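You operate a simulated robot arm through the tools that you are given. There is no shell and no other tool. Be economical: measure what you need, move in short steps, check, and stop when the job is done.

The job below is to be done with a simulated two-armed robot. You get a single attempt, and the scene is never put back.

## Task
Hold the blue parts tray on the top of the packing table steady with one hand and put the green stopper in it with the other.

Only the result counts: the job must be done as asked and must still hold three seconds after the hand-in. Knocking over, shifting, dropping, spilling or breaking anything else fails it. A push-on lid holds only when it is set on centred and level and pressed home; a screw cap is set on level and turned clockwise until tight.

## Robot
Two 7-joint arms with two-finger parallel grippers on one trunk, on a base that drives. Base frame: it is fixed to the floor where the robot stands at the start and does not move with it; the origin is under the middle of the robot, x ahead of it, y to its left, z up; the surface under the hand at the start is at about z = 0.85. Lengths are in m, angles in degrees, forces in N, time in s.
The left shoulder is at the start at [0.11, 0.169, 1.455], the right one opposite. With the tool pointing down near the work surface each hand reaches from about 0.42 to 0.74 m from the robot's upright axis, wherever it stands, measured 20 degrees to its own side. Payload 1.57 kg a hand.
The TCP of each hand is the grasp point between the finger pads, 0.03 m short of the fingertips. In the tool frame z runs along the fingers and y along their closing line. Largest opening 0.08 m; finger width 0.017, thickness 0.012; the body of the gripper, 0.04 by 0.082 m, starts 0.08 m behind the TCP.
Orientation is that of the tool frame in the base frame, as a unit quaternion [x, y, z, w]. With the fingers straight down and closing along the base's y, the tool's x points along the base's -x, its y along +y and its z along -z.

## Interface
- The arms move only by the tool step_arm. It takes "left_commands", "right_commands" or both (then of equal length, played together; a hand with none holds still); each is a list of rows, each a list of 7 numbers: the closure, from 0 (fully open) to 1 (shut), then the shift along the base's x, y, z in units of 25 mm (1.0 is 25 mm), then the turn, a rotation vector about the base's x, y, z in units of 5 degrees (1.0 is 5 degrees). In form: [[hand, dx, dy, dz, ax, ay, az], ...]. A call has 1 to 20 rows; each row shifts and turns the commanded pose from where the row before left it. A call with a number of a shift or a turn outside -1 to 1 is refused whole. A row lasts 0.2 s, in which the tool goes at most 0.05 m and 8.6 degrees; a call with a longer step from one row to the next is refused whole, and so is a gripper value outside its range. A pose out of reach is approached as far as the arm can. The call stops where the force on the tool passes 40 N (or 10 N more than at its start, if that is more) or the arm is blocked; 0.2 s more then pass. The fingers move at their own pace (about 0.072 m/s each) and stop on an object; they squeeze with about 37 N. The grip force told is the motor's: it shows also when the fingers shut on nothing. Time passes only in rows, and 0.2 s behind the last, so rows that do not move let the fingers close. It gives the time, the measured TCP pose, the force on the tool (base axes), the opening and the grip force at its end, in the units of the frame above (readings bear some noise), with the torque about the TCP (base axes, N m) and any sound that the robot's microphone picked up, and new pictures: "show" is both (left out), scene, wrist or none (wrist: the cameras of the hands that moved).
- Cameras (640 x 400 px; columns grow to the right, rows downward): "scene" is now at [0.1545, -0.0163, 1.6343]; the picture's right is [-0.23, -0.97, 0.00], its down [-0.76, 0.18, -0.62] and it looks along [0.61, -0.14, -0.78] (base axes); focal length 288 px, centre (320, 200). "left" rides on the left gripper at [0.072, 0.006, -0.122] in its tool frame; the picture's right is [-0.09, 1.00, 0.00], its down [-0.84, -0.08, -0.54] and it looks along [-0.54, -0.05, 0.84] (tool axes); focal length 238 px, centre (320, 200). "right" rides on the right gripper at [0.072, -0.007, -0.122] in its tool frame; the picture's right is [0.09, 1.00, 0.00], its down [-0.84, 0.08, -0.54] and it looks along [-0.54, 0.05, 0.84] (tool axes); focal length 238 px, centre (320, 200). There is no depth. A picture from a camera that has moved, and an enlarged one, comes with that camera's place and axes in the base frame and with its lens.
- lift_body(by): slides the trunk up (or, below 0, down) by that many m; the arms and the scene camera ride with it, the base frame stays. It gives what a move gives, with no picture.
- base_move(legs): drives the robot by 1 to 6 legs, each [ahead, left, turn to the left] in m, m and degrees, along the robot's own axes; the way and the turn of a leg run together, so that a leg with both is an arc; at most 1.5 m and 180 degrees a leg. The arms and the cameras ride along, it lands a little off, and it stops where it bumps. It gives what a move gives, and a new picture of the scene camera.
- head_to(pan, tilt): turns the head with the scene camera to pan (to the left, within 86 degrees either way) and tilt (down, from -29 to 69), counted from straight ahead of the robot. It gives what a move gives, and a new picture of the scene camera.
- zoom(camera, box): a new picture of the part [left, top, right, bottom] of that camera's present view, enlarged. No time passes.
- sign_off(): hands the job in; it is judged then, once.

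Work in short steps. Places have to be worked out from the pictures, the camera data and where the tool is seen: move nearer, look again, correct. Check each grasp and each placing, and mend what went wrong. You have 120 turns and 260 pictures in all, those below and enlarged ones among them. Open the grippers and draw the arms clear of the work before you hand the job in, unless the task says otherwise; then end with one line.

The tools are called as a command line: name --argument value ..., lists and objects as JSON in quotes. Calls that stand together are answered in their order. step_arm: Moves the arms, as the interface text tells. Its arguments: {"type":"object","properties":{"left_commands":{"type":"array"},"right_commands":{"type":"array"},"show":{"type":"string","enum":["both","scene","wrist","none"]}},"required":[]} The other tools are called the same way: lift_body (by) slides the trunk up or down; base_move (legs) drives the base; head_to (pan, tilt) turns the head that bears the scene camera; zoom (camera, box) takes an enlarged picture of a part of a camera's view; sign_off () hands the job in.

At the start:

```text
time_s: 0.0
left_position: [0.6957, 0.1465, 1.0679]
left_orientation: [0.0, 1.0, 0.0, 0.0]
left_contact_force: [-0.6, -1.2, -0.1]
left_moment: [0.02, -0.02, 0.03]
left_opening: 0.0801
left_gripper_force: 0.1
right_position: [0.5849, -0.4061, 1.1967]
right_orientation: [0.001, 1.0, 0.0, 0.002]
right_contact_force: [-0.5, 0.0, 0.0]
right_moment: [0.0, 0.04, 0.02]
right_opening: 0.0799
right_gripper_force: 0.0
trunk travel left (down, up): [-0.769, 0.121]
robot x, y, heading: [-0.0005, -0.0005, 0.2]
head pan, tilt: [-13.4, 51.5]
```

scene: 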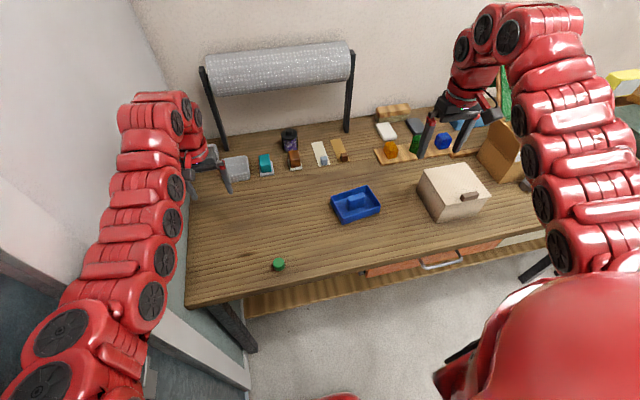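
right: 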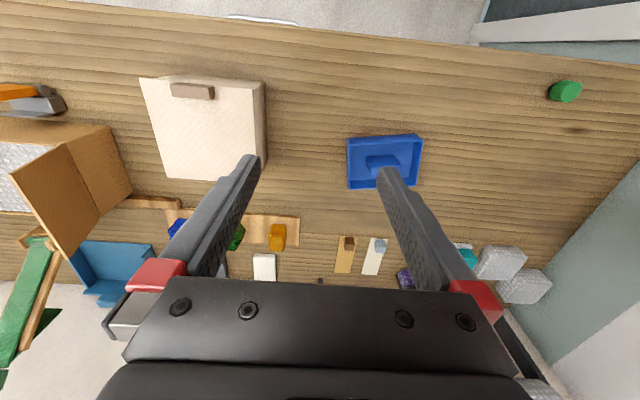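
left: 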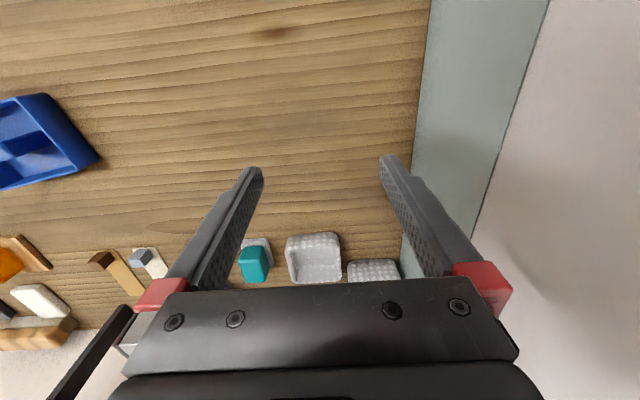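

The stopper looks to be near (0.55, 0.02) and the tray near (0.71, -0.27). I'll zoom in on both.

zoom --camera "scene" --box '[300, 165, 412, 235]'

zoom --camera "scene" --box '[239, 240, 319, 290]'

zoom --camera "right" --box '[320, 110, 448, 190]'

```text
5.71 times, centred on (356, 200) of scene
camera zoom: at [0.1545, -0.0163, 1.6343], right [-0.23, -0.97, 0.0], down [-0.76, 0.18, -0.62], along [0.61, -0.14, -0.78], focal length 1646 px, centre (114, 200)
```

zoom: 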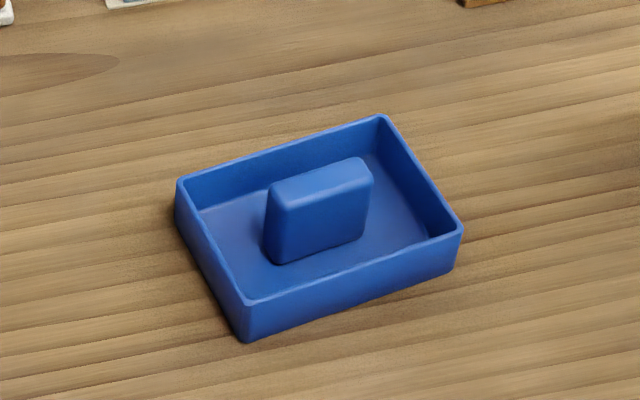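

```text
8.00 times, centred on (279, 265) of scene
camera zoom: at [0.1545, -0.0163, 1.6343], right [-0.23, -0.97, 0.0], down [-0.76, 0.18, -0.62], along [0.61, -0.14, -0.78], focal length 2305 px, centre (648, -320)
```

zoom: 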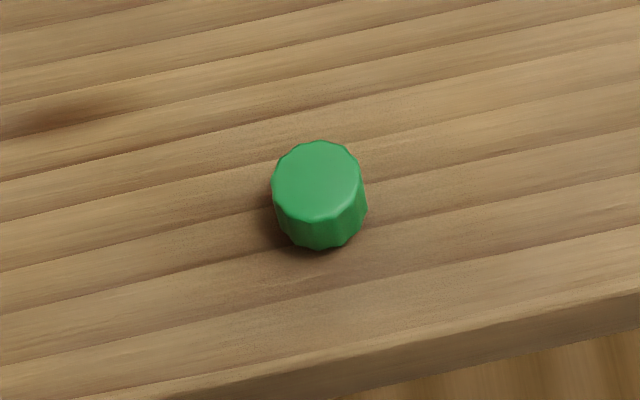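

```text
5.00 times, centred on (384, 150) of right
camera zoom: at [0.5141, -0.4133, 1.3188], right [-0.09, 1.0, 0.0], down [0.84, 0.08, 0.54], along [0.54, 0.05, -0.84], focal length 1192 px, centre (0, 450)
```

zoom: 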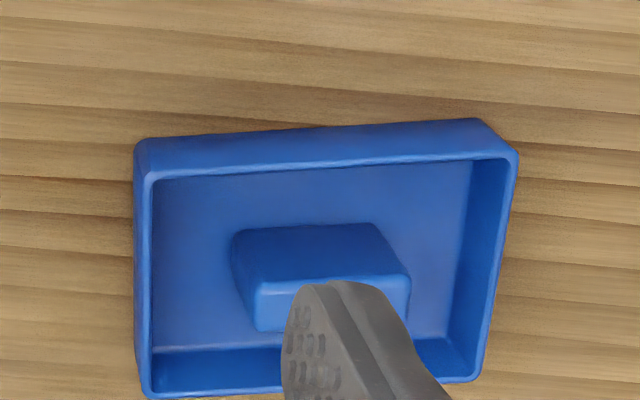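

The tray is about 0.13 x 0.09 m, yawed about 9°, with its centre near (0.70, -0.27). A raised block in the middle can be gripped. I'll drive right and slightly ahead so that both hands reach the tray.

base_move --legs '[[0.0, -0.2, 0], [0.07, 0, 0]]'

```text
time_s: 2.2
left_position: [0.7631, -0.057, 1.0697]
left_orientation: [0.003, 1.0, 0.0, 0.001]
left_contact_force: [0.3, 0.4, 0.5]
left_moment: [-0.02, -0.02, -0.02]
left_opening: 0.0799
left_gripper_force: 0.0
right_position: [0.6475, -0.6093, 1.1977]
right_orientation: [0.003, 1.0, 0.0, 0.002]
right_contact_force: [0.2, 0.2, -0.1]
right_moment: [-0.01, 0.02, -0.01]
right_opening: 0.0799
right_gripper_force: 0.1
trunk travel left (down, up): [-0.769, 0.121]
robot x, y, heading: [0.0677, -0.1981, -0.2]
head pan, tilt: [-13.4, 51.5]
camera scene: at [0.2195, -0.2164, 1.6346], right [-0.24, -0.97, 0.0], down [-0.76, 0.19, -0.62], along [0.61, -0.15, -0.78], focal length 288 px, centre (320, 200)
```

scene: 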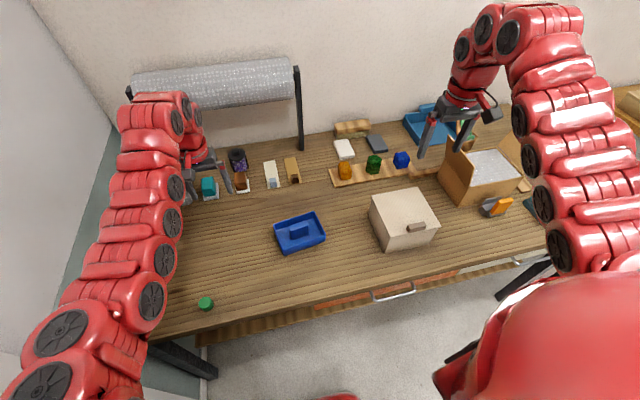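

The drive went as planned. I'll point the head at the work, and bring the left hand back while turning it, and start the right hand's yaw high up.

head_to --pan 5 --tilt 55

step_arm --left_commands '[[0, -0.6, 0, 0, 0, 0, -1], [0, -0.6, 0, 0, 0, 0, -1], [0, -0.6, 0, 0, 0, 0, -1], [0, -0.6, 0, 0, 0, 0, -1], [0, -0.6, 0, 0, 0, 0, -1], [0, -0.6, 0, 0, 0, 0, -1], [0, -0.6, 0, 0, 0, 0, -1], [0, -0.6, 0, 0, 0, 0, -1], [0, -0.6, 0.2, 0, 0, 0, -1], [0, -0.6, 0.2, 0, 0, 0, -1], [0, -0.6, 0.2, 0, 0, 0, -1], [0, -0.6, 0.2, 0, 0, 0, -1], [0, -0.6, 0.4, 0, 0, 0, -1], [0, -0.5, 0.4, 0, 0, 0, -1], [0, 0, 0.4, 0, 0, 0, -1], [0, 0, 0.4, 0, 0, 0, -1]]' --right_commands '[[0, 0, 0.2, 0, 0, 0, 1], [0, 0, 0.2, 0, 0, 0, 1], [0, 0, 0.2, 0, 0, 0, 1], [0, 0, 0.2, 0, 0, 0, 1], [0, 0, 0.2, 0, 0, 0, 1], [0, 0, 0.2, 0, 0, 0, 1], [0, 0, 0.2, 0, 0, 0, 1], [0, 0, 0.2, 0, 0, 0, 1], [0, 0, 0.2, 0, 0, 0, 1], [0, 0, 0.2, 0, 0, 0, 1], [0, 0, 0.2, 0, 0, 0, 1], [0, 0, 0.2, 0, 0, 0, 1], [0, 0, 0.2, 0, 0, 0, 1], [0, 0, 0.2, 0, 0, 0, 1], [0, 0, 0.2, 0, 0, 0, 1], [0, 0, 0.2, 0, 0, 0, 1]]'

```text
time_s: 3.0
left_position: [0.7648, -0.057, 1.0677]
left_orientation: [0.003, 1.0, 0.0, 0.0]
left_contact_force: [-0.5, -0.1, -0.3]
left_moment: [0.0, 0.01, 0.01]
left_opening: 0.0799
left_gripper_force: 0.1
right_position: [0.6505, -0.6088, 1.1963]
right_orientation: [0.003, 1.0, 0.0, 0.0]
right_contact_force: [0.1, -0.1, 0.4]
right_moment: [-0.01, -0.01, 0.0]
right_opening: 0.08
right_gripper_force: 0.0
trunk travel left (down, up): [-0.769, 0.121]
robot x, y, heading: [0.0658, -0.2009, -0.4]
head pan, tilt: [5.0, 55.0]
camera scene: at [0.2211, -0.1926, 1.6297], right [0.08, -1.0, 0.0], down [-0.82, -0.07, -0.57], along [0.57, 0.05, -0.82], focal length 288 px, centre (320, 200)
```

scene: 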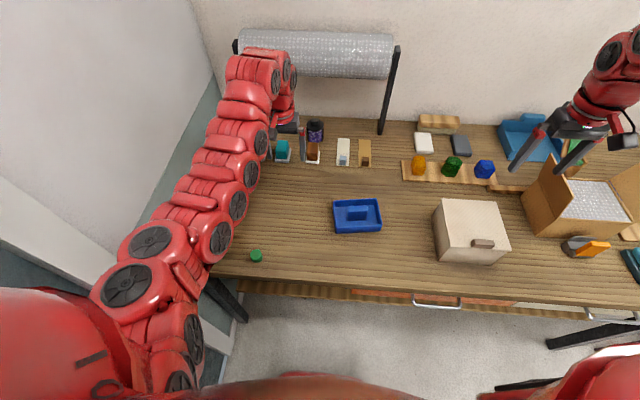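

```text
time_s: 6.4
left_position: [0.6869, -0.0014, 0.9851]
left_orientation: [0.484, 0.875, 0.001, -0.001]
left_contact_force: [0.1, -0.6, 0.2]
left_moment: [-0.02, 0.02, -0.03]
left_opening: 0.0802
left_gripper_force: 0.0
left hand out of reach, approached as far as the arm can: row 4, 5, 6, 7, 8, 9, 10, 11, 12, 13, 14
right_position: [0.6615, -0.5314, 1.1891]
right_orientation: [-0.641, 0.768, 0.001, 0.001]
right_contact_force: [-0.1, -0.3, -0.1]
right_moment: [0.02, 0.02, 0.0]
right_opening: 0.0799
right_gripper_force: 0.1
right hand out of reach, approached as far as the arm can: row 4, 9, 13, 16
trunk travel left (down, up): [-0.769, 0.121]
robot x, y, heading: [0.0677, -0.1985, -0.4]
head pan, tilt: [5.0, 55.0]
camera scene: at [0.2202, -0.1919, 1.6298], right [0.08, -1.0, 0.0], down [-0.82, -0.07, -0.57], along [0.57, 0.05, -0.82], focal length 288 px, centre (320, 200)
camera right: at [0.6565, -0.6049, 1.3099], right [-1.0, 0.09, 0.0], down [0.07, 0.84, 0.54], along [0.05, 0.54, -0.84], focal length 238 px, centre (320, 200)
camera left: at [0.6541, 0.0615, 1.1063], right [0.89, 0.45, 0.0], down [0.38, -0.75, 0.54], along [0.24, -0.48, -0.84], focal length 238 px, centre (320, 200)
```

scene: 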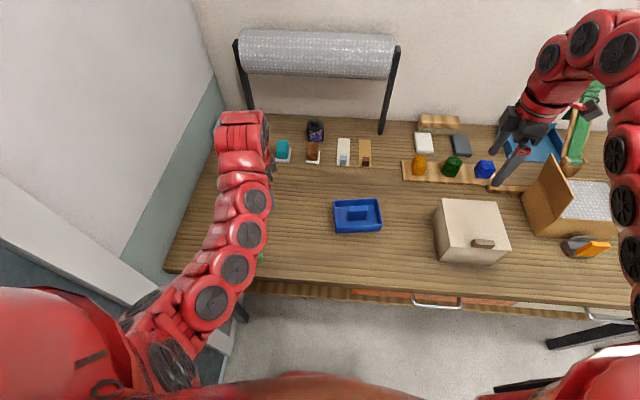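
right: 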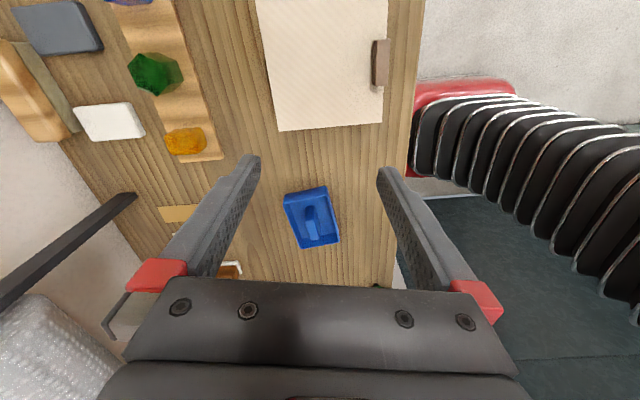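
left: 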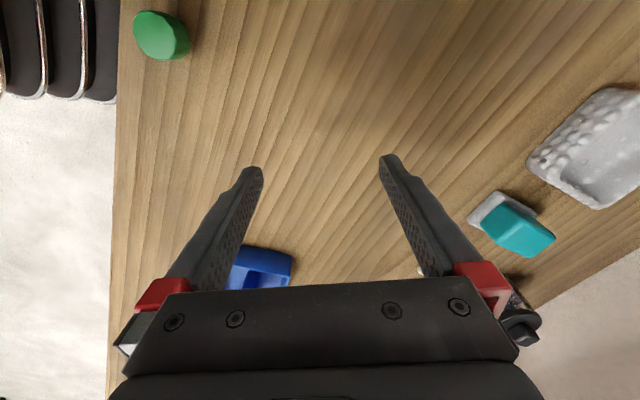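

The left hand sank because that height is out of its reach close in. I'll bring it low over the stopper at about (0.549, 0.02) and move the right hand over the tray, finishing both yaws.

step_arm --left_commands '[[0, -0.46, 0.07, -0.12, 0, 0, -0.38], [0, -0.46, 0.07, -0.12, 0, 0, -0.38], [0, -0.46, 0.07, -0.12, 0, 0, -0.38], [0, -0.46, 0.07, -0.12, 0, 0, -0.38], [0, -0.46, 0.07, -0.12, 0, 0, -0.38], [0, -0.46, 0.07, -0.12, 0, 0, -0.38], [0, -0.46, 0.07, -0.12, 0, 0, -0.38], [0, -0.46, 0.07, -0.12, 0, 0, -0.38], [0, -0.46, 0.07, -0.12, 0, 0, -0.38], [0, -0.46, 0.07, -0.12, 0, 0, -0.38], [0, -0.46, 0.07, -0.12, 0, 0, -0.38], [0, -0.46, 0.07, -0.12, 0, 0, -0.38]]' --right_commands '[[0, 0.13, 0.77, -0.27, 0, 0, 0.32], [0, 0.13, 0.77, -0.27, 0, 0, 0.32], [0, 0.13, 0.77, -0.27, 0, 0, 0.32], [0, 0.13, 0.77, -0.27, 0, 0, 0.32], [0, 0.13, 0.77, -0.27, 0, 0, 0.32], [0, 0.13, 0.77, -0.27, 0, 0, 0.32], [0, 0.13, 0.77, -0.27, 0, 0, 0.32], [0, 0.13, 0.77, -0.27, 0, 0, 0.32], [0, 0.13, 0.77, -0.27, 0, 0, 0.32], [0, 0.13, 0.77, -0.27, 0, 0, 0.32], [0, 0.13, 0.77, -0.27, 0, 0, 0.32], [0, 0.13, 0.77, -0.27, 0, 0, 0.32]]'

```text
time_s: 9.0
left_position: [0.5541, 0.0189, 0.9377]
left_orientation: [0.647, 0.762, 0.0, 0.0]
left_contact_force: [-0.2, -0.2, 0.1]
left_moment: [-0.01, -0.01, 0.0]
left_opening: 0.0802
left_gripper_force: 0.0
left hand out of reach, approached as far as the arm can: row 1, 2, 3
right_position: [0.6711, -0.5257, 1.1619]
right_orientation: [0.754, -0.657, -0.002, 0.0]
right_contact_force: [0.7, -0.3, -0.4]
right_moment: [0.01, -0.01, 0.03]
right_opening: 0.08
right_gripper_force: 0.0
right hand out of reach, approached as far as the arm can: row 1, 2, 3, 4, 5, 6, 7, 8, 9, 10, 11, 12
trunk travel left (down, up): [-0.769, 0.121]
robot x, y, heading: [0.0649, -0.2023, -0.5]
head pan, tilt: [5.0, 55.0]
camera scene: at [0.2196, -0.193, 1.6299], right [0.08, -1.0, 0.0], down [-0.82, -0.07, -0.57], along [0.57, 0.05, -0.82], focal length 288 px, centre (320, 200)
camera right: at [0.6894, -0.5978, 1.2848], right [-0.97, -0.23, 0.0], down [-0.19, 0.82, 0.55], along [-0.13, 0.53, -0.84], focal length 238 px, centre (320, 200)
camera left: at [0.5488, 0.0895, 1.059], right [1.0, 0.07, 0.0], down [0.06, -0.84, 0.54], along [0.04, -0.54, -0.84], focal length 238 px, centre (320, 200)
```

scene: 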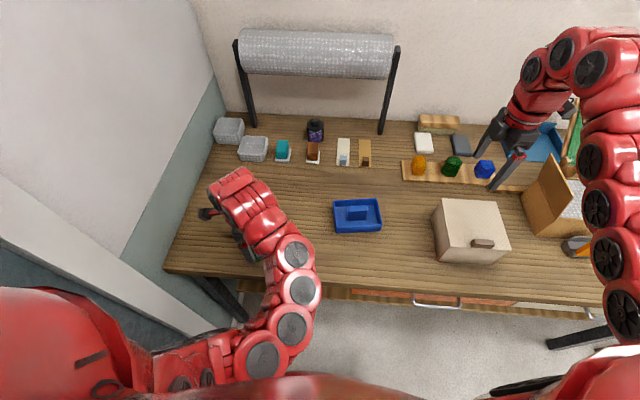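
right: 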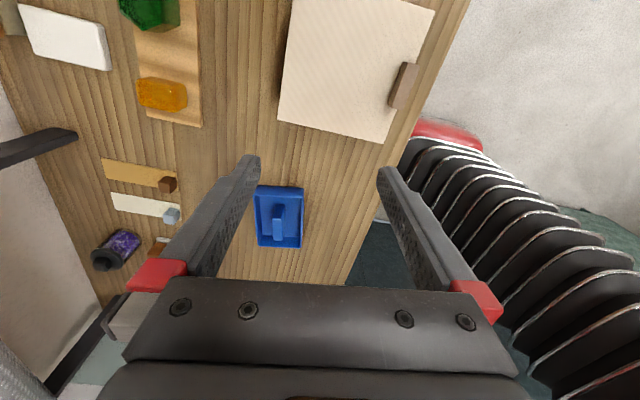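
left: 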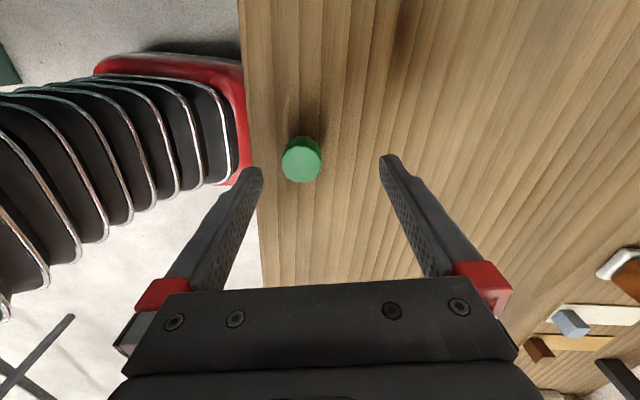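

The stopper now works out at about (0.539, 0.008), so I'll centre the left hand over it and go partway down. The right hand needs to be lower to come inward, so I'll lower it clear of the lidded box and move it toward the tray.

step_arm --left_commands '[[0, -0.3, -0.22, -0.2, 0, 0, 0], [0, -0.3, -0.22, -0.3, 0, 0, 0], [0, 0, 0, -0.5, 0, 0, 0], [0, 0, 0, 0, 0, 0, 0], [0, 0, 0, 0, 0, 0, 0], [0, 0, 0, 0, 0, 0, 0], [0, 0, 0, 0, 0, 0, 0], [0, 0, 0, 0, 0, 0, 0], [0, 0, 0, 0, 0, 0, 0]]' --right_commands '[[0, 0, 0, -1, 0, 0, 0], [0, 0, 0, -1, 0, 0, 0], [0, 0, 0, -1, 0, 0, 0], [0, 0, 0, -1, 0, 0, 0], [0, 0, 1, 0, 0, 0, 0], [0, 0, 1, 0, 0, 0, 0], [0, 0, 1, 0, 0, 0, 0], [0, 0, 1, 0, 0, 0, 0], [0, 0, 1, 0, 0, 0, 0]]'

```text
time_s: 11.0
left_position: [0.5407, 0.007, 0.913]
left_orientation: [0.647, 0.763, 0.0, 0.0]
left_contact_force: [0.5, 0.3, -0.6]
left_moment: [-0.01, 0.0, -0.04]
left_opening: 0.0799
left_gripper_force: 0.1
right_position: [0.6697, -0.5378, 1.1566]
right_orientation: [0.76, -0.65, -0.001, -0.001]
right_contact_force: [-0.2, 0.1, 0.2]
right_moment: [0.0, -0.02, -0.01]
right_opening: 0.08
right_gripper_force: 0.0
right hand out of reach, approached as far as the arm can: row 1, 2, 3, 4, 5, 6, 7, 8, 9
trunk travel left (down, up): [-0.769, 0.121]
robot x, y, heading: [0.0634, -0.198, -0.2]
head pan, tilt: [5.0, 55.0]
camera scene: at [0.2201, -0.1925, 1.6298], right [0.08, -1.0, 0.0], down [-0.82, -0.07, -0.57], along [0.57, 0.05, -0.82], focal length 288 px, centre (320, 200)
camera right: at [0.6894, -0.608, 1.2775], right [-0.97, -0.24, 0.0], down [-0.2, 0.81, 0.54], along [-0.13, 0.53, -0.84], focal length 238 px, centre (320, 200)
camera left: at [0.5353, 0.0786, 1.035], right [1.0, 0.07, 0.0], down [0.06, -0.84, 0.54], along [0.04, -0.54, -0.84], focal length 238 px, centre (320, 200)
```

scene: 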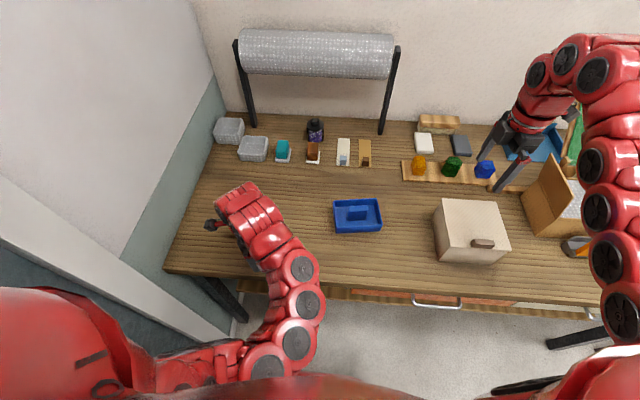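
right: 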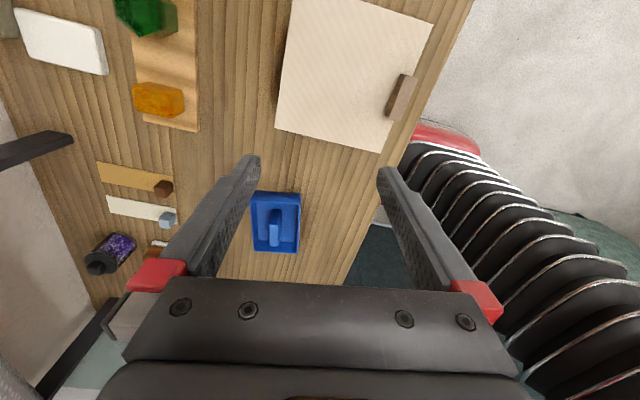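
left: 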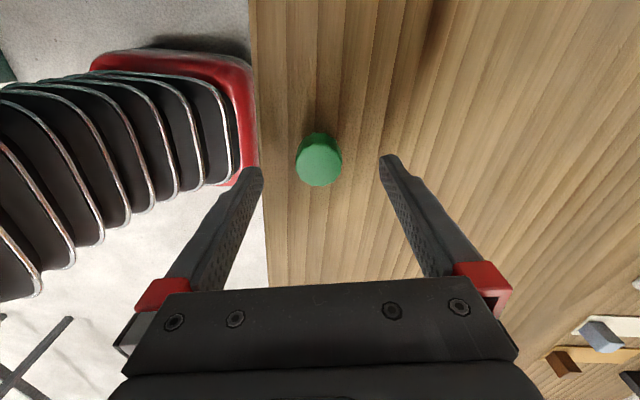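

The right wrist seems to hit a joint limit at this yaw. So it will hold the tray by its right end wall instead, at a yaw of about 9°, and I'll turn it back now. The left hand is centred on the stopper, so it goes down and closes.

step_arm --left_commands '[[0, 0, 0.05, -0.3, 0, 0, 0], [0, 0, 0, -0.4, 0, 0, 0], [0, 0, 0, -0.4, 0, 0, 0], [0, 0, 0, 0, 0, 0, 0], [1, 0, 0, 0, 0, 0, 0], [1, 0, 0, 0, 0, 0, 0], [1, 0, 0, 0, 0, 0, 0], [1, 0, 0, 0, 0, 0, 0], [1, 0, 0, 0, 0, 0, 0], [1, 0, 0, 0, 0, 0, 0], [1, 0, 0, 0, 0, 0, 0], [1, 0, 0, 0, 0, 0, 0], [1, 0, 0, 0, 0, 0, 0], [1, 0, 0, 0, 0, 0, 0], [1, 0, 0, 0, 0, 0, 0], [1, 0, 0, 0, 0, 0, 0], [1, 0, 0, 0, 0, 0, 0], [1, 0, 0, 0, 0, 0, 0]]' --right_commands '[[0, 0, 0, 0, 0, 0, -1], [0, 0, 0, 0, 0, 0, -1], [0, 0, 0, 0, 0, 0, -1], [0, 0, 0, 0, 0, 0, -1], [0, 0, 0, 0, 0, 0, -1], [0, 0, 0, 0, 0, 0, -1], [0, 0, 0, 0, 0, 0, -1], [0, 0, 0, 0, 0, 0, -1], [0, 0, 0, 0, 0, 0, -1], [0, 0, 0, 0, 0, 0, -1], [0, 0, 0, 0, 0, 0, -1], [0, 0, 0, 0, 0, 0, -1], [0, 0, 0, 0, 0, 0, -1], [0, 0, 0, 0, 0, 0, -1], [0, 0, 0, 0, 0, 0, -1], [0, 0, 0, 0, 0, 0, -1], [0, 0, 0, 0, 0, 0, -1], [0, 0, 0, 0, 0, 0, -1]]'

```text
time_s: 14.8
left_position: [0.5409, 0.0095, 0.8841]
left_orientation: [0.646, 0.763, 0.0, -0.001]
left_contact_force: [0.3, 0.5, -0.4]
left_moment: [0.02, -0.04, 0.01]
left_opening: 0.0299
left_gripper_force: 37.4
right_position: [0.6794, -0.5352, 1.1554]
right_orientation: [-0.076, 0.997, 0.0, 0.001]
right_contact_force: [-0.1, 0.6, 0.2]
right_moment: [0.02, -0.01, 0.01]
right_opening: 0.08
right_gripper_force: 0.0
right hand out of reach, approached as far as the arm can: row 1
trunk travel left (down, up): [-0.769, 0.121]
robot x, y, heading: [0.0662, -0.1989, -0.3]
head pan, tilt: [5.0, 55.0]
camera scene: at [0.22, -0.1924, 1.6298], right [0.08, -1.0, 0.0], down [-0.82, -0.07, -0.57], along [0.57, 0.05, -0.82], focal length 288 px, centre (320, 200)
camera right: at [0.6102, -0.5537, 1.2779], right [-0.24, 0.97, 0.0], down [0.81, 0.2, 0.54], along [0.53, 0.13, -0.84], focal length 238 px, centre (320, 200)
camera left: at [0.5346, 0.0811, 1.0068], right [1.0, 0.07, 0.0], down [0.06, -0.84, 0.54], along [0.04, -0.54, -0.84], focal length 238 px, centre (320, 200)
```

scene: 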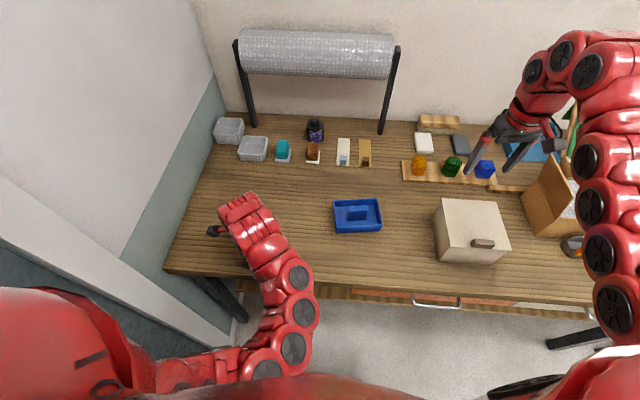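
right: 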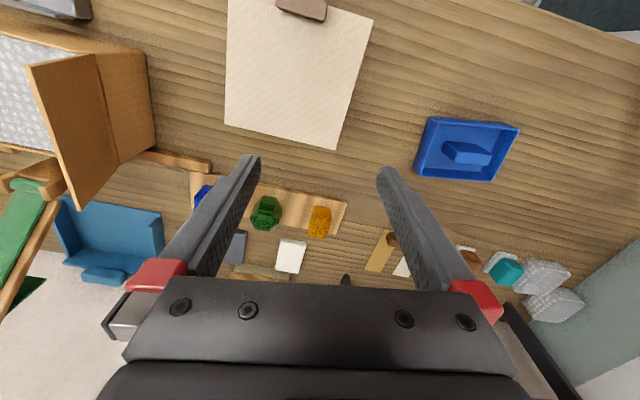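
left: 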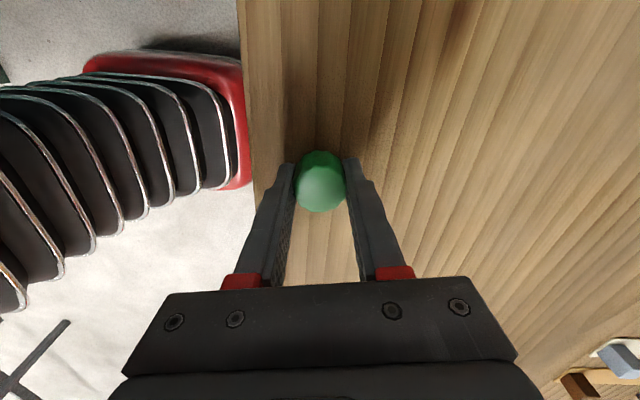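

The stopper is gripped at a 30 mm width. I'll lift it, and bring the right hand over the tray's right end wall at about (0.714, -0.34).

step_arm --left_commands '[[1, 0, 0, 0.5, 0, 0, 0], [1, 0, 0, 0.5, 0, 0, 0], [1, 0, 0, 0.5, 0, 0, 0], [1, 0, 0, 0.5, 0, 0, 0], [1, 0, 0, 0, 0, 0, 0], [1, 0, 0, 0, 0, 0, 0], [1, 0, 0, 0, 0, 0, 0], [1, 0, 0, 0, 0, 0, 0], [1, 0, 0, 0, 0, 0, 0], [1, 0, 0, 0, 0, 0, 0], [1, 0, 0, 0, 0, 0, 0], [1, 0, 0, 0, 0, 0, 0], [1, 0, 0, 0, 0, 0, 0], [1, 0, 0, 0, 0, 0, 0], [1, 0, 0, 0, 0, 0, 0], [1, 0, 0, 0, 0, 0, 0]]' --right_commands '[[0, 0.08, 0.78, -0.3, 0, 0, 0], [0, 0.08, 0.78, -0.3, 0, 0, 0], [0, 0.08, 0.78, -0.3, 0, 0, 0], [0, 0.08, 0.78, -0.3, 0, 0, 0], [0, 0.08, 0.78, -0.3, 0, 0, 0], [0, 0.08, 0.78, -0.3, 0, 0, 0], [0, 0.08, 0.78, -0.3, 0, 0, 0], [0, 0.08, 0.78, -0.3, 0, 0, 0], [0, 0.08, 0.78, -0.3, 0, 0, 0], [0, 0.08, 0.78, -0.3, 0, 0, 0], [0, 0, 0, -0.53, 0, 0, 0], [0, 0, 0, -0.53, 0, 0, 0], [0, 0, 0, -0.53, 0, 0, 0], [0, 0, 0, -0.53, 0, 0, 0], [0, 0, 0, -0.53, 0, 0, 0], [0, 0, 0, -0.53, 0, 0, 0]]'

```text
time_s: 18.2
left_position: [0.5409, 0.0113, 0.9355]
left_orientation: [0.647, 0.762, 0.0, 0.0]
left_contact_force: [-1.0, 0.7, -0.5]
left_moment: [0.01, 0.01, -0.02]
left_opening: 0.0303
left_gripper_force: 36.8
right_position: [0.698, -0.456, 1.122]
right_orientation: [-0.074, 0.997, 0.002, -0.001]
right_contact_force: [0.9, 0.7, 0.3]
right_moment: [0.02, 0.03, 0.0]
right_opening: 0.08
right_gripper_force: 0.1
right hand out of reach, approached as far as the arm can: row 2, 3, 5, 6, 7, 8, 9, 10, 11, 12, 13, 14, 15, 16
trunk travel left (down, up): [-0.769, 0.121]
robot x, y, heading: [0.0675, -0.2044, -0.2]
head pan, tilt: [5.0, 55.0]
camera scene: at [0.2201, -0.1925, 1.6298], right [0.08, -1.0, 0.0], down [-0.82, -0.07, -0.57], along [0.57, 0.05, -0.82], focal length 288 px, centre (320, 200)
camera right: at [0.6297, -0.4726, 1.2442], right [-0.24, 0.97, 0.0], down [0.82, 0.2, 0.54], along [0.52, 0.13, -0.84], focal length 238 px, centre (320, 200)
camera left: at [0.5353, 0.0818, 1.0554], right [1.0, 0.07, 0.0], down [0.06, -0.84, 0.54], along [0.04, -0.54, -0.84], focal length 238 px, centre (320, 200)
```

scene: 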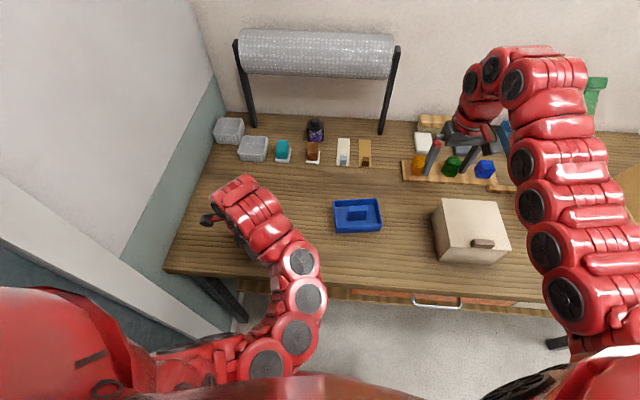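
right: 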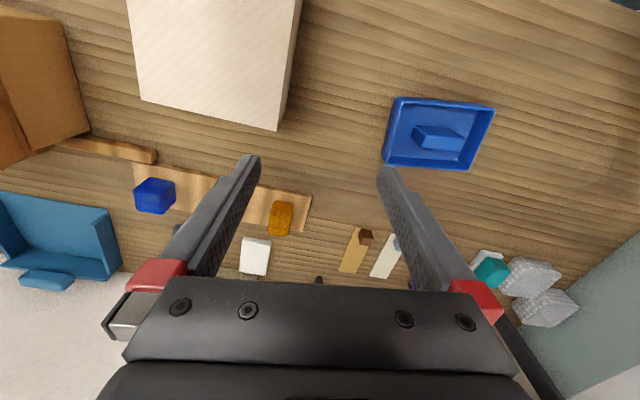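
left: 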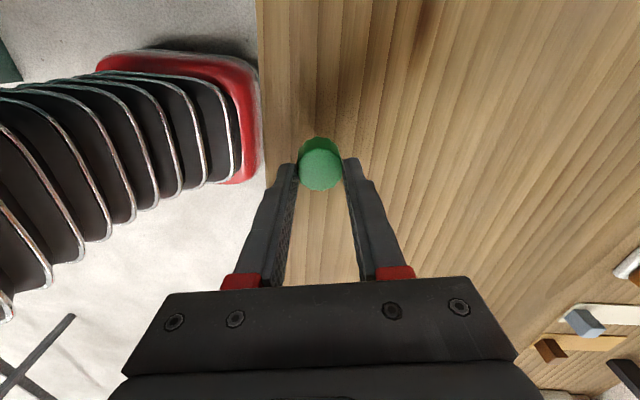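

The right hand stalled before reaching the tray. I'll test a plain downward move, and then a move in toward the robot, to see which direction frees it.

step_arm --right_commands '[[0, 0, 0, -0.5, 0, 0, 0], [0, 0, 0, -0.5, 0, 0, 0], [0, 0, 0, -0.5, 0, 0, 0]]' --show "none"

step_arm --right_commands '[[0, -0.5, 0, 0, 0, 0, 0], [0, -0.5, 0, 0, 0, 0, 0], [0, -0.5, 0, 0, 0, 0, 0]]' --show "none"

```text
time_s: 19.0
left_position: [0.5409, 0.0106, 0.934]
left_orientation: [0.647, 0.763, 0.001, 0.0]
left_contact_force: [0.6, -0.5, -0.3]
left_moment: [0.0, -0.04, -0.03]
left_opening: 0.0301
left_gripper_force: 36.8
right_position: [0.6975, -0.4548, 1.1222]
right_orientation: [-0.074, 0.997, 0.002, -0.002]
right_contact_force: [-0.5, 0.1, -0.1]
right_moment: [0.0, -0.01, 0.0]
right_opening: 0.08
right_gripper_force: 0.1
right hand out of reach, approached as far as the arm can: row 1, 2, 3
trunk travel left (down, up): [-0.769, 0.121]
robot x, y, heading: [0.0675, -0.2009, -0.3]
head pan, tilt: [5.0, 55.0]
```

```text
time_s: 19.8
left_position: [0.5408, 0.0107, 0.9332]
left_orientation: [0.646, 0.763, 0.0, 0.001]
left_contact_force: [0.2, 0.4, 0.2]
left_moment: [0.0, 0.02, -0.03]
left_opening: 0.0302
left_gripper_force: 37.1
right_position: [0.698, -0.4542, 1.1204]
right_orientation: [-0.073, 0.997, 0.002, -0.001]
right_contact_force: [0.5, 0.6, 0.3]
right_moment: [0.0, 0.02, 0.04]
right_opening: 0.0797
right_gripper_force: 0.0
right hand out of reach, approached as far as the arm can: row 1, 2, 3
trunk travel left (down, up): [-0.769, 0.121]
robot x, y, heading: [0.0714, -0.1976, -0.3]
head pan, tilt: [5.0, 55.0]
```

It is fully stuck, so a joint is probably at its limit. I'll try yawing back.

step_arm --right_commands '[[0, 0, 0, 0, 0, 0, -1], [0, 0, 0, 0, 0, 0, -1], [0, 0, 0, 0, 0, 0, -1], [0, 0, 0, 0, 0, 0, -1]]' --show "none"

step_arm --right_commands '[[0, 0, 0, -0.5, 0, 0, 0], [0, 0, 0, -0.5, 0, 0, 0], [0, 0, 0, -0.5, 0, 0, 0]]' --show "none"

```text
time_s: 20.8
left_position: [0.5407, 0.01, 0.9346]
left_orientation: [0.647, 0.763, 0.0, 0.0]
left_contact_force: [0.1, -0.7, 0.8]
left_moment: [-0.02, 0.01, -0.01]
left_opening: 0.0303
left_gripper_force: 37.3
right_position: [0.7087, -0.4535, 1.1241]
right_orientation: [0.098, 0.995, 0.0, 0.001]
right_contact_force: [0.0, 0.0, 0.0]
right_moment: [-0.01, -0.01, 0.02]
right_opening: 0.0798
right_gripper_force: 0.1
right hand out of reach, approached as far as the arm can: row 1
trunk travel left (down, up): [-0.769, 0.121]
robot x, y, heading: [0.0673, -0.2002, -0.1]
head pan, tilt: [5.0, 55.0]
```

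```text
time_s: 21.6
left_position: [0.5424, 0.0104, 0.9342]
left_orientation: [0.647, 0.763, 0.0, 0.0]
left_contact_force: [0.2, -0.7, -0.9]
left_moment: [0.0, 0.0, -0.01]
left_opening: 0.0302
left_gripper_force: 36.9
right_position: [0.709, -0.4549, 1.0855]
right_orientation: [0.098, 0.995, 0.0, 0.001]
right_contact_force: [-0.2, 0.2, -0.2]
right_moment: [0.01, -0.01, 0.02]
right_opening: 0.0802
right_gripper_force: 0.1
trunk travel left (down, up): [-0.769, 0.121]
robot x, y, heading: [0.0698, -0.1978, -0.4]
head pan, tilt: [5.0, 55.0]
```

Negative yaw frees it. I'll move in over the tray's right wall first and then test turning to +9°.

step_arm --right_commands '[[0, 0, 0.63, 0, 0, 0, 0], [0, 0, 0.63, -0.2, 0, 0, 0], [0, 0, 0.63, -0.4, 0, 0, 0], [0, 0, 0.63, -0.5, 0, 0, 0], [0, 0, 0.63, -0.6, 0, 0, 0], [0, 0, 0.63, -0.6, 0, 0, 0], [0, 0, 0.63, -0.6, 0, 0, 0], [0, 0, 0, -0.5, 0, 0, 0]]' --show "none"

step_arm --right_commands '[[0, 0, 0, 0, 0, 0, 1], [0, 0, 0, 0, 0, 0, 1], [0, 0, 0, 0, 0, 0, 1], [0, 0, 0, 0, 0, 0, 1]]'

```text
time_s: 23.4
left_position: [0.5413, 0.0104, 0.9326]
left_orientation: [0.647, 0.762, 0.0, 0.001]
left_contact_force: [-0.1, -0.9, 0.1]
left_moment: [0.01, 0.02, -0.02]
left_opening: 0.0303
left_gripper_force: 37.2
right_position: [0.71, -0.3437, 1.0017]
right_orientation: [0.097, 0.995, 0.0, 0.001]
right_contact_force: [-0.3, 0.0, -0.3]
right_moment: [0.05, 0.01, 0.03]
right_opening: 0.0801
right_gripper_force: 0.0
trunk travel left (down, up): [-0.769, 0.121]
robot x, y, heading: [0.0656, -0.1975, -0.1]
head pan, tilt: [5.0, 55.0]
```

```text
time_s: 24.4
left_position: [0.5416, 0.0098, 0.9337]
left_orientation: [0.646, 0.763, 0.0, 0.001]
left_contact_force: [0.6, -0.1, 0.2]
left_moment: [-0.01, -0.03, 0.01]
left_opening: 0.0305
left_gripper_force: 37.0
right_position: [0.7092, -0.3433, 1.0012]
right_orientation: [-0.078, 0.997, 0.0, 0.001]
right_contact_force: [0.0, 0.0, 0.2]
right_moment: [-0.02, -0.02, 0.01]
right_opening: 0.0798
right_gripper_force: 0.0
trunk travel left (down, up): [-0.769, 0.121]
robot x, y, heading: [0.0676, -0.1964, -0.4]
head pan, tilt: [5.0, 55.0]
camera scene: at [0.2202, -0.1925, 1.6298], right [0.08, -1.0, 0.0], down [-0.82, -0.07, -0.57], along [0.57, 0.05, -0.82], focal length 288 px, centre (320, 200)
camera right: at [0.6408, -0.3623, 1.1232], right [-0.25, 0.97, 0.0], down [0.81, 0.21, 0.54], along [0.53, 0.13, -0.84], focal length 238 px, centre (320, 200)
```

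scene: 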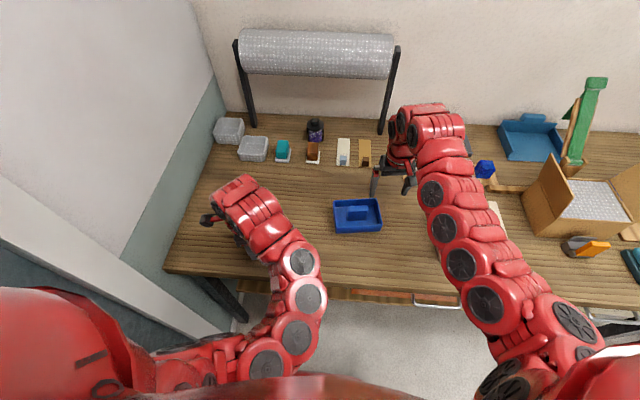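
right: 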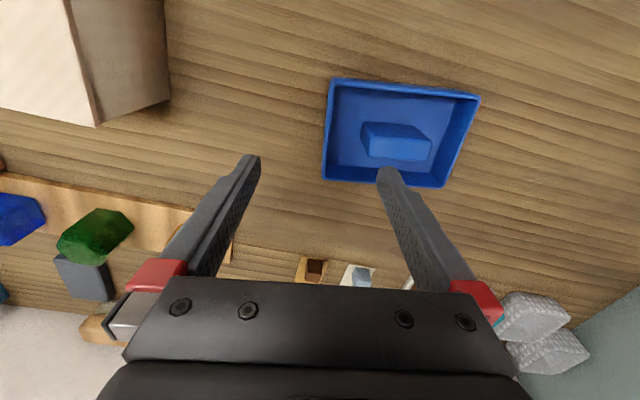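

Yaw +9° works here. The tray works out as centred near (0.702, -0.270), about 0.14 x 0.10 m, with its right wall near (0.713, -0.340). I'll zoom in to measure the block and the free end.

zoom --camera "right" --box '[304, 65, 496, 185]'

```text
3.33 times, centred on (400, 125) of right
camera zoom: at [0.6408, -0.3623, 1.1232], right [-0.25, 0.97, 0.0], down [0.81, 0.21, 0.54], along [0.53, 0.13, -0.84], focal length 794 px, centre (53, 450)
```

zoom: 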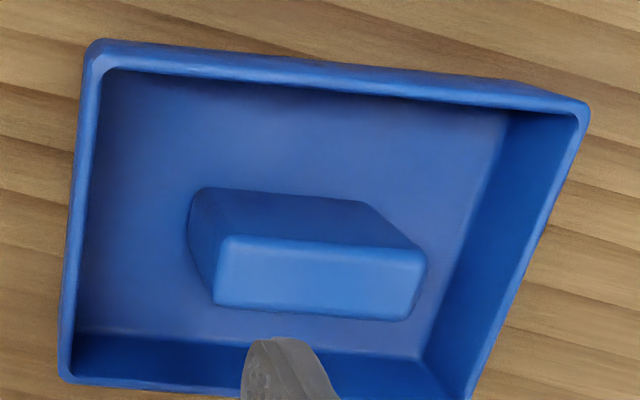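

The clear space is the strip on the robot side of the block, about 40 mm wide. The left hand should release the stopper there at about (0.676, -0.245), closing along the tray's long axis. The right hand will hold the far part of the right wall so the two hands stay apart. I'll part-close the right hand, shift it over and lower it.

step_arm --right_commands '[[0.4, 0.4, 0.14, 0, 0, 0, 0], [0.4, 0.4, 0.13, -0.4, 0, 0, 0], [0.4, 0.36, 0.13, -0.6, 0, 0, 0], [0.4, 0, 0, -0.6, 0, 0, 0], [0.4, 0, 0, -0.6, 0, 0, 0], [0.4, 0, 0, 0, 0, 0, 0]]'

```text
time_s: 25.8
left_position: [0.5401, 0.0106, 0.9329]
left_orientation: [0.647, 0.763, 0.0, 0.0]
left_contact_force: [0.2, -0.6, 0.6]
left_moment: [-0.01, -0.02, 0.03]
left_opening: 0.0302
left_gripper_force: 37.1
right_position: [0.7394, -0.3357, 0.9446]
right_orientation: [-0.076, 0.997, 0.0, 0.002]
right_contact_force: [0.4, 0.7, -0.2]
right_moment: [0.0, 0.04, 0.03]
right_opening: 0.048
right_gripper_force: 0.1
trunk travel left (down, up): [-0.769, 0.121]
robot x, y, heading: [0.0688, -0.2008, -0.2]
head pan, tilt: [5.0, 55.0]
camera scene: at [0.2201, -0.1924, 1.6298], right [0.08, -1.0, 0.0], down [-0.82, -0.07, -0.57], along [0.57, 0.05, -0.82], focal length 288 px, centre (320, 200)
camera right: at [0.6698, -0.3533, 1.067], right [-0.24, 0.97, 0.0], down [0.81, 0.2, 0.54], along [0.53, 0.13, -0.84], focal length 238 px, centre (320, 200)
```

scene: 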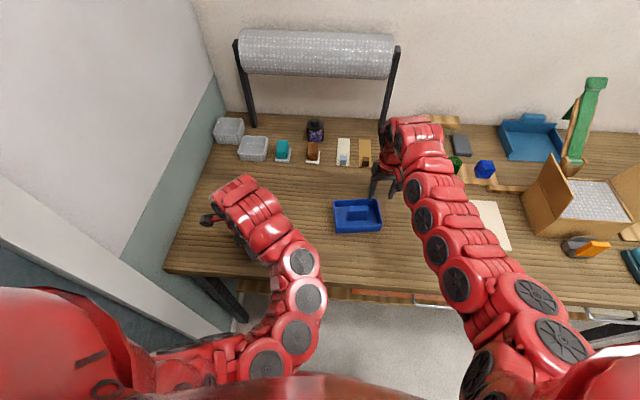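
right: 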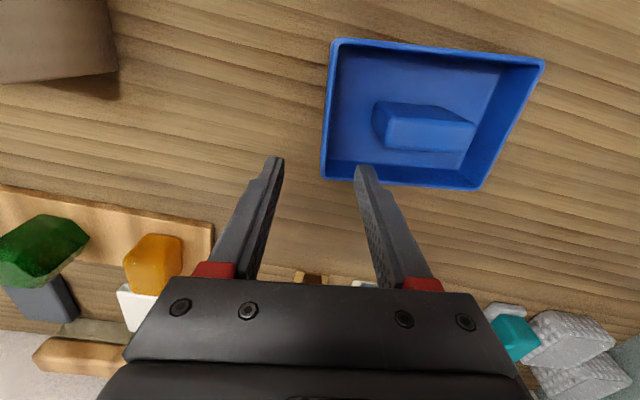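

Measured again, the wall lies at y ≈ -0.332 where the hand is. I'll nudge +4 mm, lower to z ≈ 0.897 and look before closing.

step_arm --right_commands '[[0.4, 0, 0.16, -0.3, 0, 0, 0], [0.4, 0, 0, -0.5, 0, 0, 0], [0.4, 0, 0, -0.5, 0, 0, 0], [0.4, 0, 0, -0.3, 0, 0, 0], [0.4, 0, 0, -0.3, 0, 0, 0]]' --show "wrist"

zoom --camera "scene" --box '[320, 170, 432, 240]'

```text
time_s: 27.0
left_position: [0.5411, 0.0102, 0.9327]
left_orientation: [0.646, 0.763, 0.0, 0.0]
left_contact_force: [1.0, -0.6, 0.3]
left_moment: [-0.04, 0.01, 0.01]
left_opening: 0.0303
left_gripper_force: 37.0
right_position: [0.7386, -0.3293, 0.899]
right_orientation: [-0.078, 0.997, 0.0, 0.0]
right_contact_force: [0.5, -0.3, 0.4]
right_moment: [0.0, 0.01, -0.04]
right_opening: 0.048
right_gripper_force: 0.0
trunk travel left (down, up): [-0.769, 0.121]
robot x, y, heading: [0.0682, -0.1974, -0.5]
head pan, tilt: [5.0, 55.0]
camera right: at [0.6698, -0.3477, 1.0217], right [-0.24, 0.97, 0.0], down [0.81, 0.21, 0.54], along [0.53, 0.13, -0.84], focal length 238 px, centre (320, 200)
```

right: 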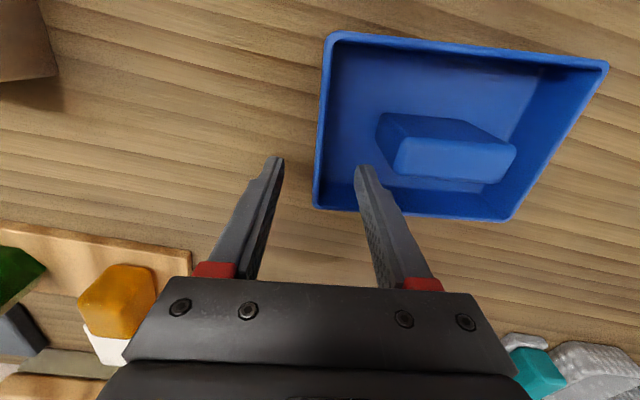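

```text
5.71 times, centred on (376, 205) of scene
camera zoom: at [0.2202, -0.1924, 1.6298], right [0.08, -1.0, 0.0], down [-0.82, -0.07, -0.57], along [0.57, 0.05, -0.82], focal length 1646 px, centre (0, 171)
```

zoom: 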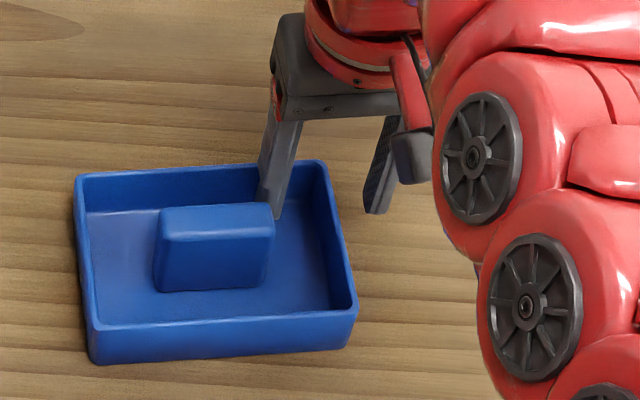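

The fingers straddle the right wall and the wall is centred between them, so I'll close.

step_arm --right_commands '[[0.6, 0, 0, 0, 0, 0, 0], [0.8, 0, 0, 0, 0, 0, 0], [1, 0, 0, 0, 0, 0, 0], [1, 0, 0, 0, 0, 0, 0], [1, 0, 0, 0, 0, 0, 0]]'

```text
time_s: 28.2
left_position: [0.5398, 0.0102, 0.9336]
left_orientation: [0.647, 0.762, 0.0, 0.0]
left_contact_force: [-0.1, 0.6, -0.3]
left_moment: [0.01, 0.0, 0.0]
left_opening: 0.0304
left_gripper_force: 37.0
right_position: [0.7393, -0.3295, 0.9002]
right_orientation: [-0.078, 0.997, 0.0, 0.001]
right_contact_force: [1.0, -0.8, 0.8]
right_moment: [-0.03, 0.05, 0.09]
right_opening: 0.0036
right_gripper_force: 24.2
trunk travel left (down, up): [-0.769, 0.121]
robot x, y, heading: [0.0636, -0.1971, -0.5]
head pan, tilt: [5.0, 55.0]
camera scene: at [0.2201, -0.1925, 1.6298], right [0.08, -1.0, 0.0], down [-0.82, -0.07, -0.57], along [0.57, 0.05, -0.82], focal length 288 px, centre (320, 200)
camera right: at [0.6698, -0.3477, 1.0219], right [-0.24, 0.97, 0.0], down [0.81, 0.2, 0.54], along [0.53, 0.13, -0.84], focal length 238 px, centre (320, 200)
```

scene: 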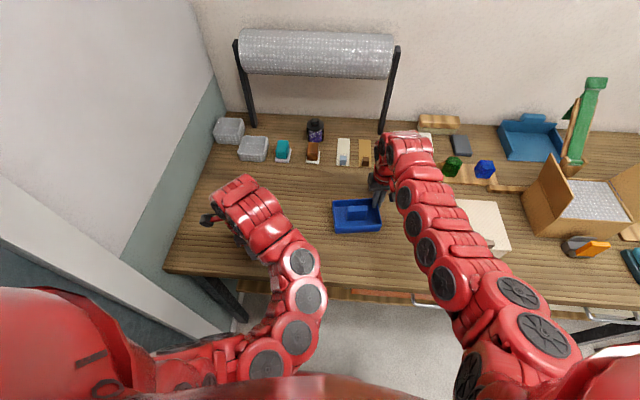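
right: 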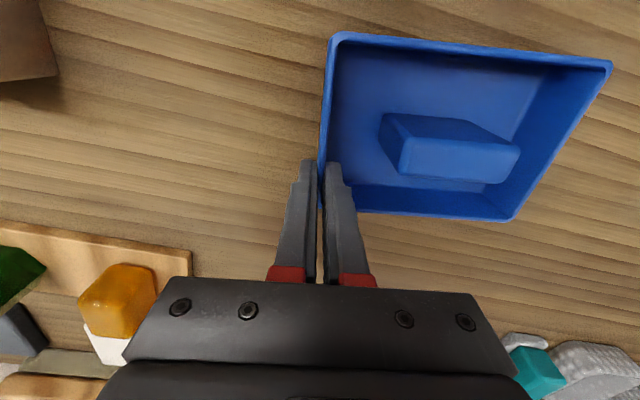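

The tray wall is gripped at a 3.6 mm width. Next I'll turn the left hand back to about +9° yaw while it stays clear to the left, moving slightly toward the tray.

step_arm --left_commands '[[1, 0.1, -0.2, 0, 0, 0, 1], [1, 0.1, -0.2, 0, 0, 0, 1], [1, 0.1, -0.2, 0, 0, 0, 1], [1, 0.1, -0.2, 0, 0, 0, 1], [1, 0.1, -0.2, 0, 0, 0, 1], [1, 0.1, -0.2, 0, 0, 0, 1], [1, 0.1, -0.2, 0, 0, 0, 1], [1, 0.1, -0.2, 0, 0, 0, 1], [1, 0.1, -0.2, 0, 0, 0, 1], [1, 0.1, -0.2, 0, 0, 0, 1], [1, 0.1, -0.2, 0, 0, 0, 1], [1, 0.1, -0.2, 0, 0, 0, 1], [1, 0.1, -0.2, 0, 0, 0, 1], [1, 0.1, -0.2, 0, 0, 0, 1], [1, 0.1, -0.2, 0, 0, 0, 1], [1, 0.1, -0.2, 0, 0, 0, 1], [1, 0.1, -0.2, 0, 0, 0, 1], [1, 0.1, -0.2, 0, 0, 0, 1]]'

```text
time_s: 32.0
left_position: [0.5863, -0.0809, 0.9321]
left_orientation: [-0.082, 0.997, 0.0, 0.001]
left_contact_force: [0.6, -0.1, -0.8]
left_moment: [-0.02, -0.03, -0.01]
left_opening: 0.0299
left_gripper_force: 37.4
right_position: [0.7384, -0.3289, 0.8999]
right_orientation: [-0.078, 0.997, 0.0, 0.001]
right_contact_force: [0.0, 0.7, 0.7]
right_moment: [0.04, -0.02, 0.04]
right_opening: 0.0034
right_gripper_force: 24.6
trunk travel left (down, up): [-0.769, 0.121]
robot x, y, heading: [0.0696, -0.2032, -0.3]
head pan, tilt: [5.0, 55.0]
camera scene: at [0.22, -0.1924, 1.6298], right [0.08, -1.0, 0.0], down [-0.82, -0.07, -0.57], along [0.57, 0.05, -0.82], focal length 288 px, centre (320, 200)
camera left: at [0.5137, -0.0864, 1.0553], right [-0.07, 1.0, 0.0], down [0.84, 0.06, 0.54], along [0.54, 0.04, -0.84], focal length 238 px, centre (320, 200)
```

scene: 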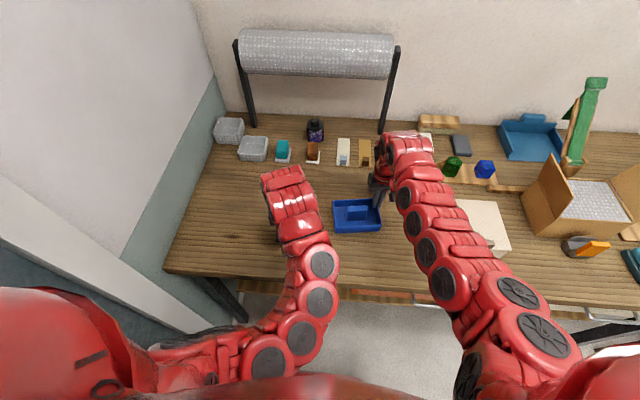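
left: 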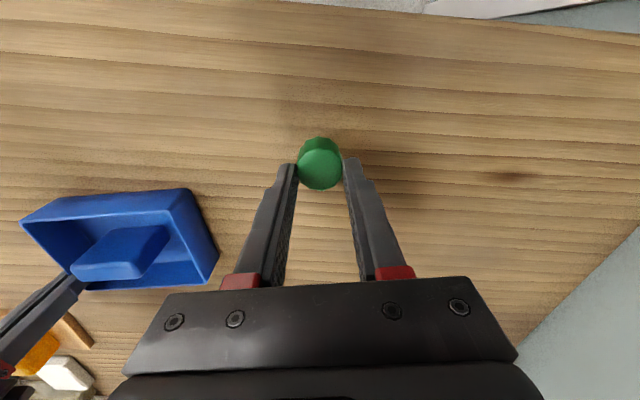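

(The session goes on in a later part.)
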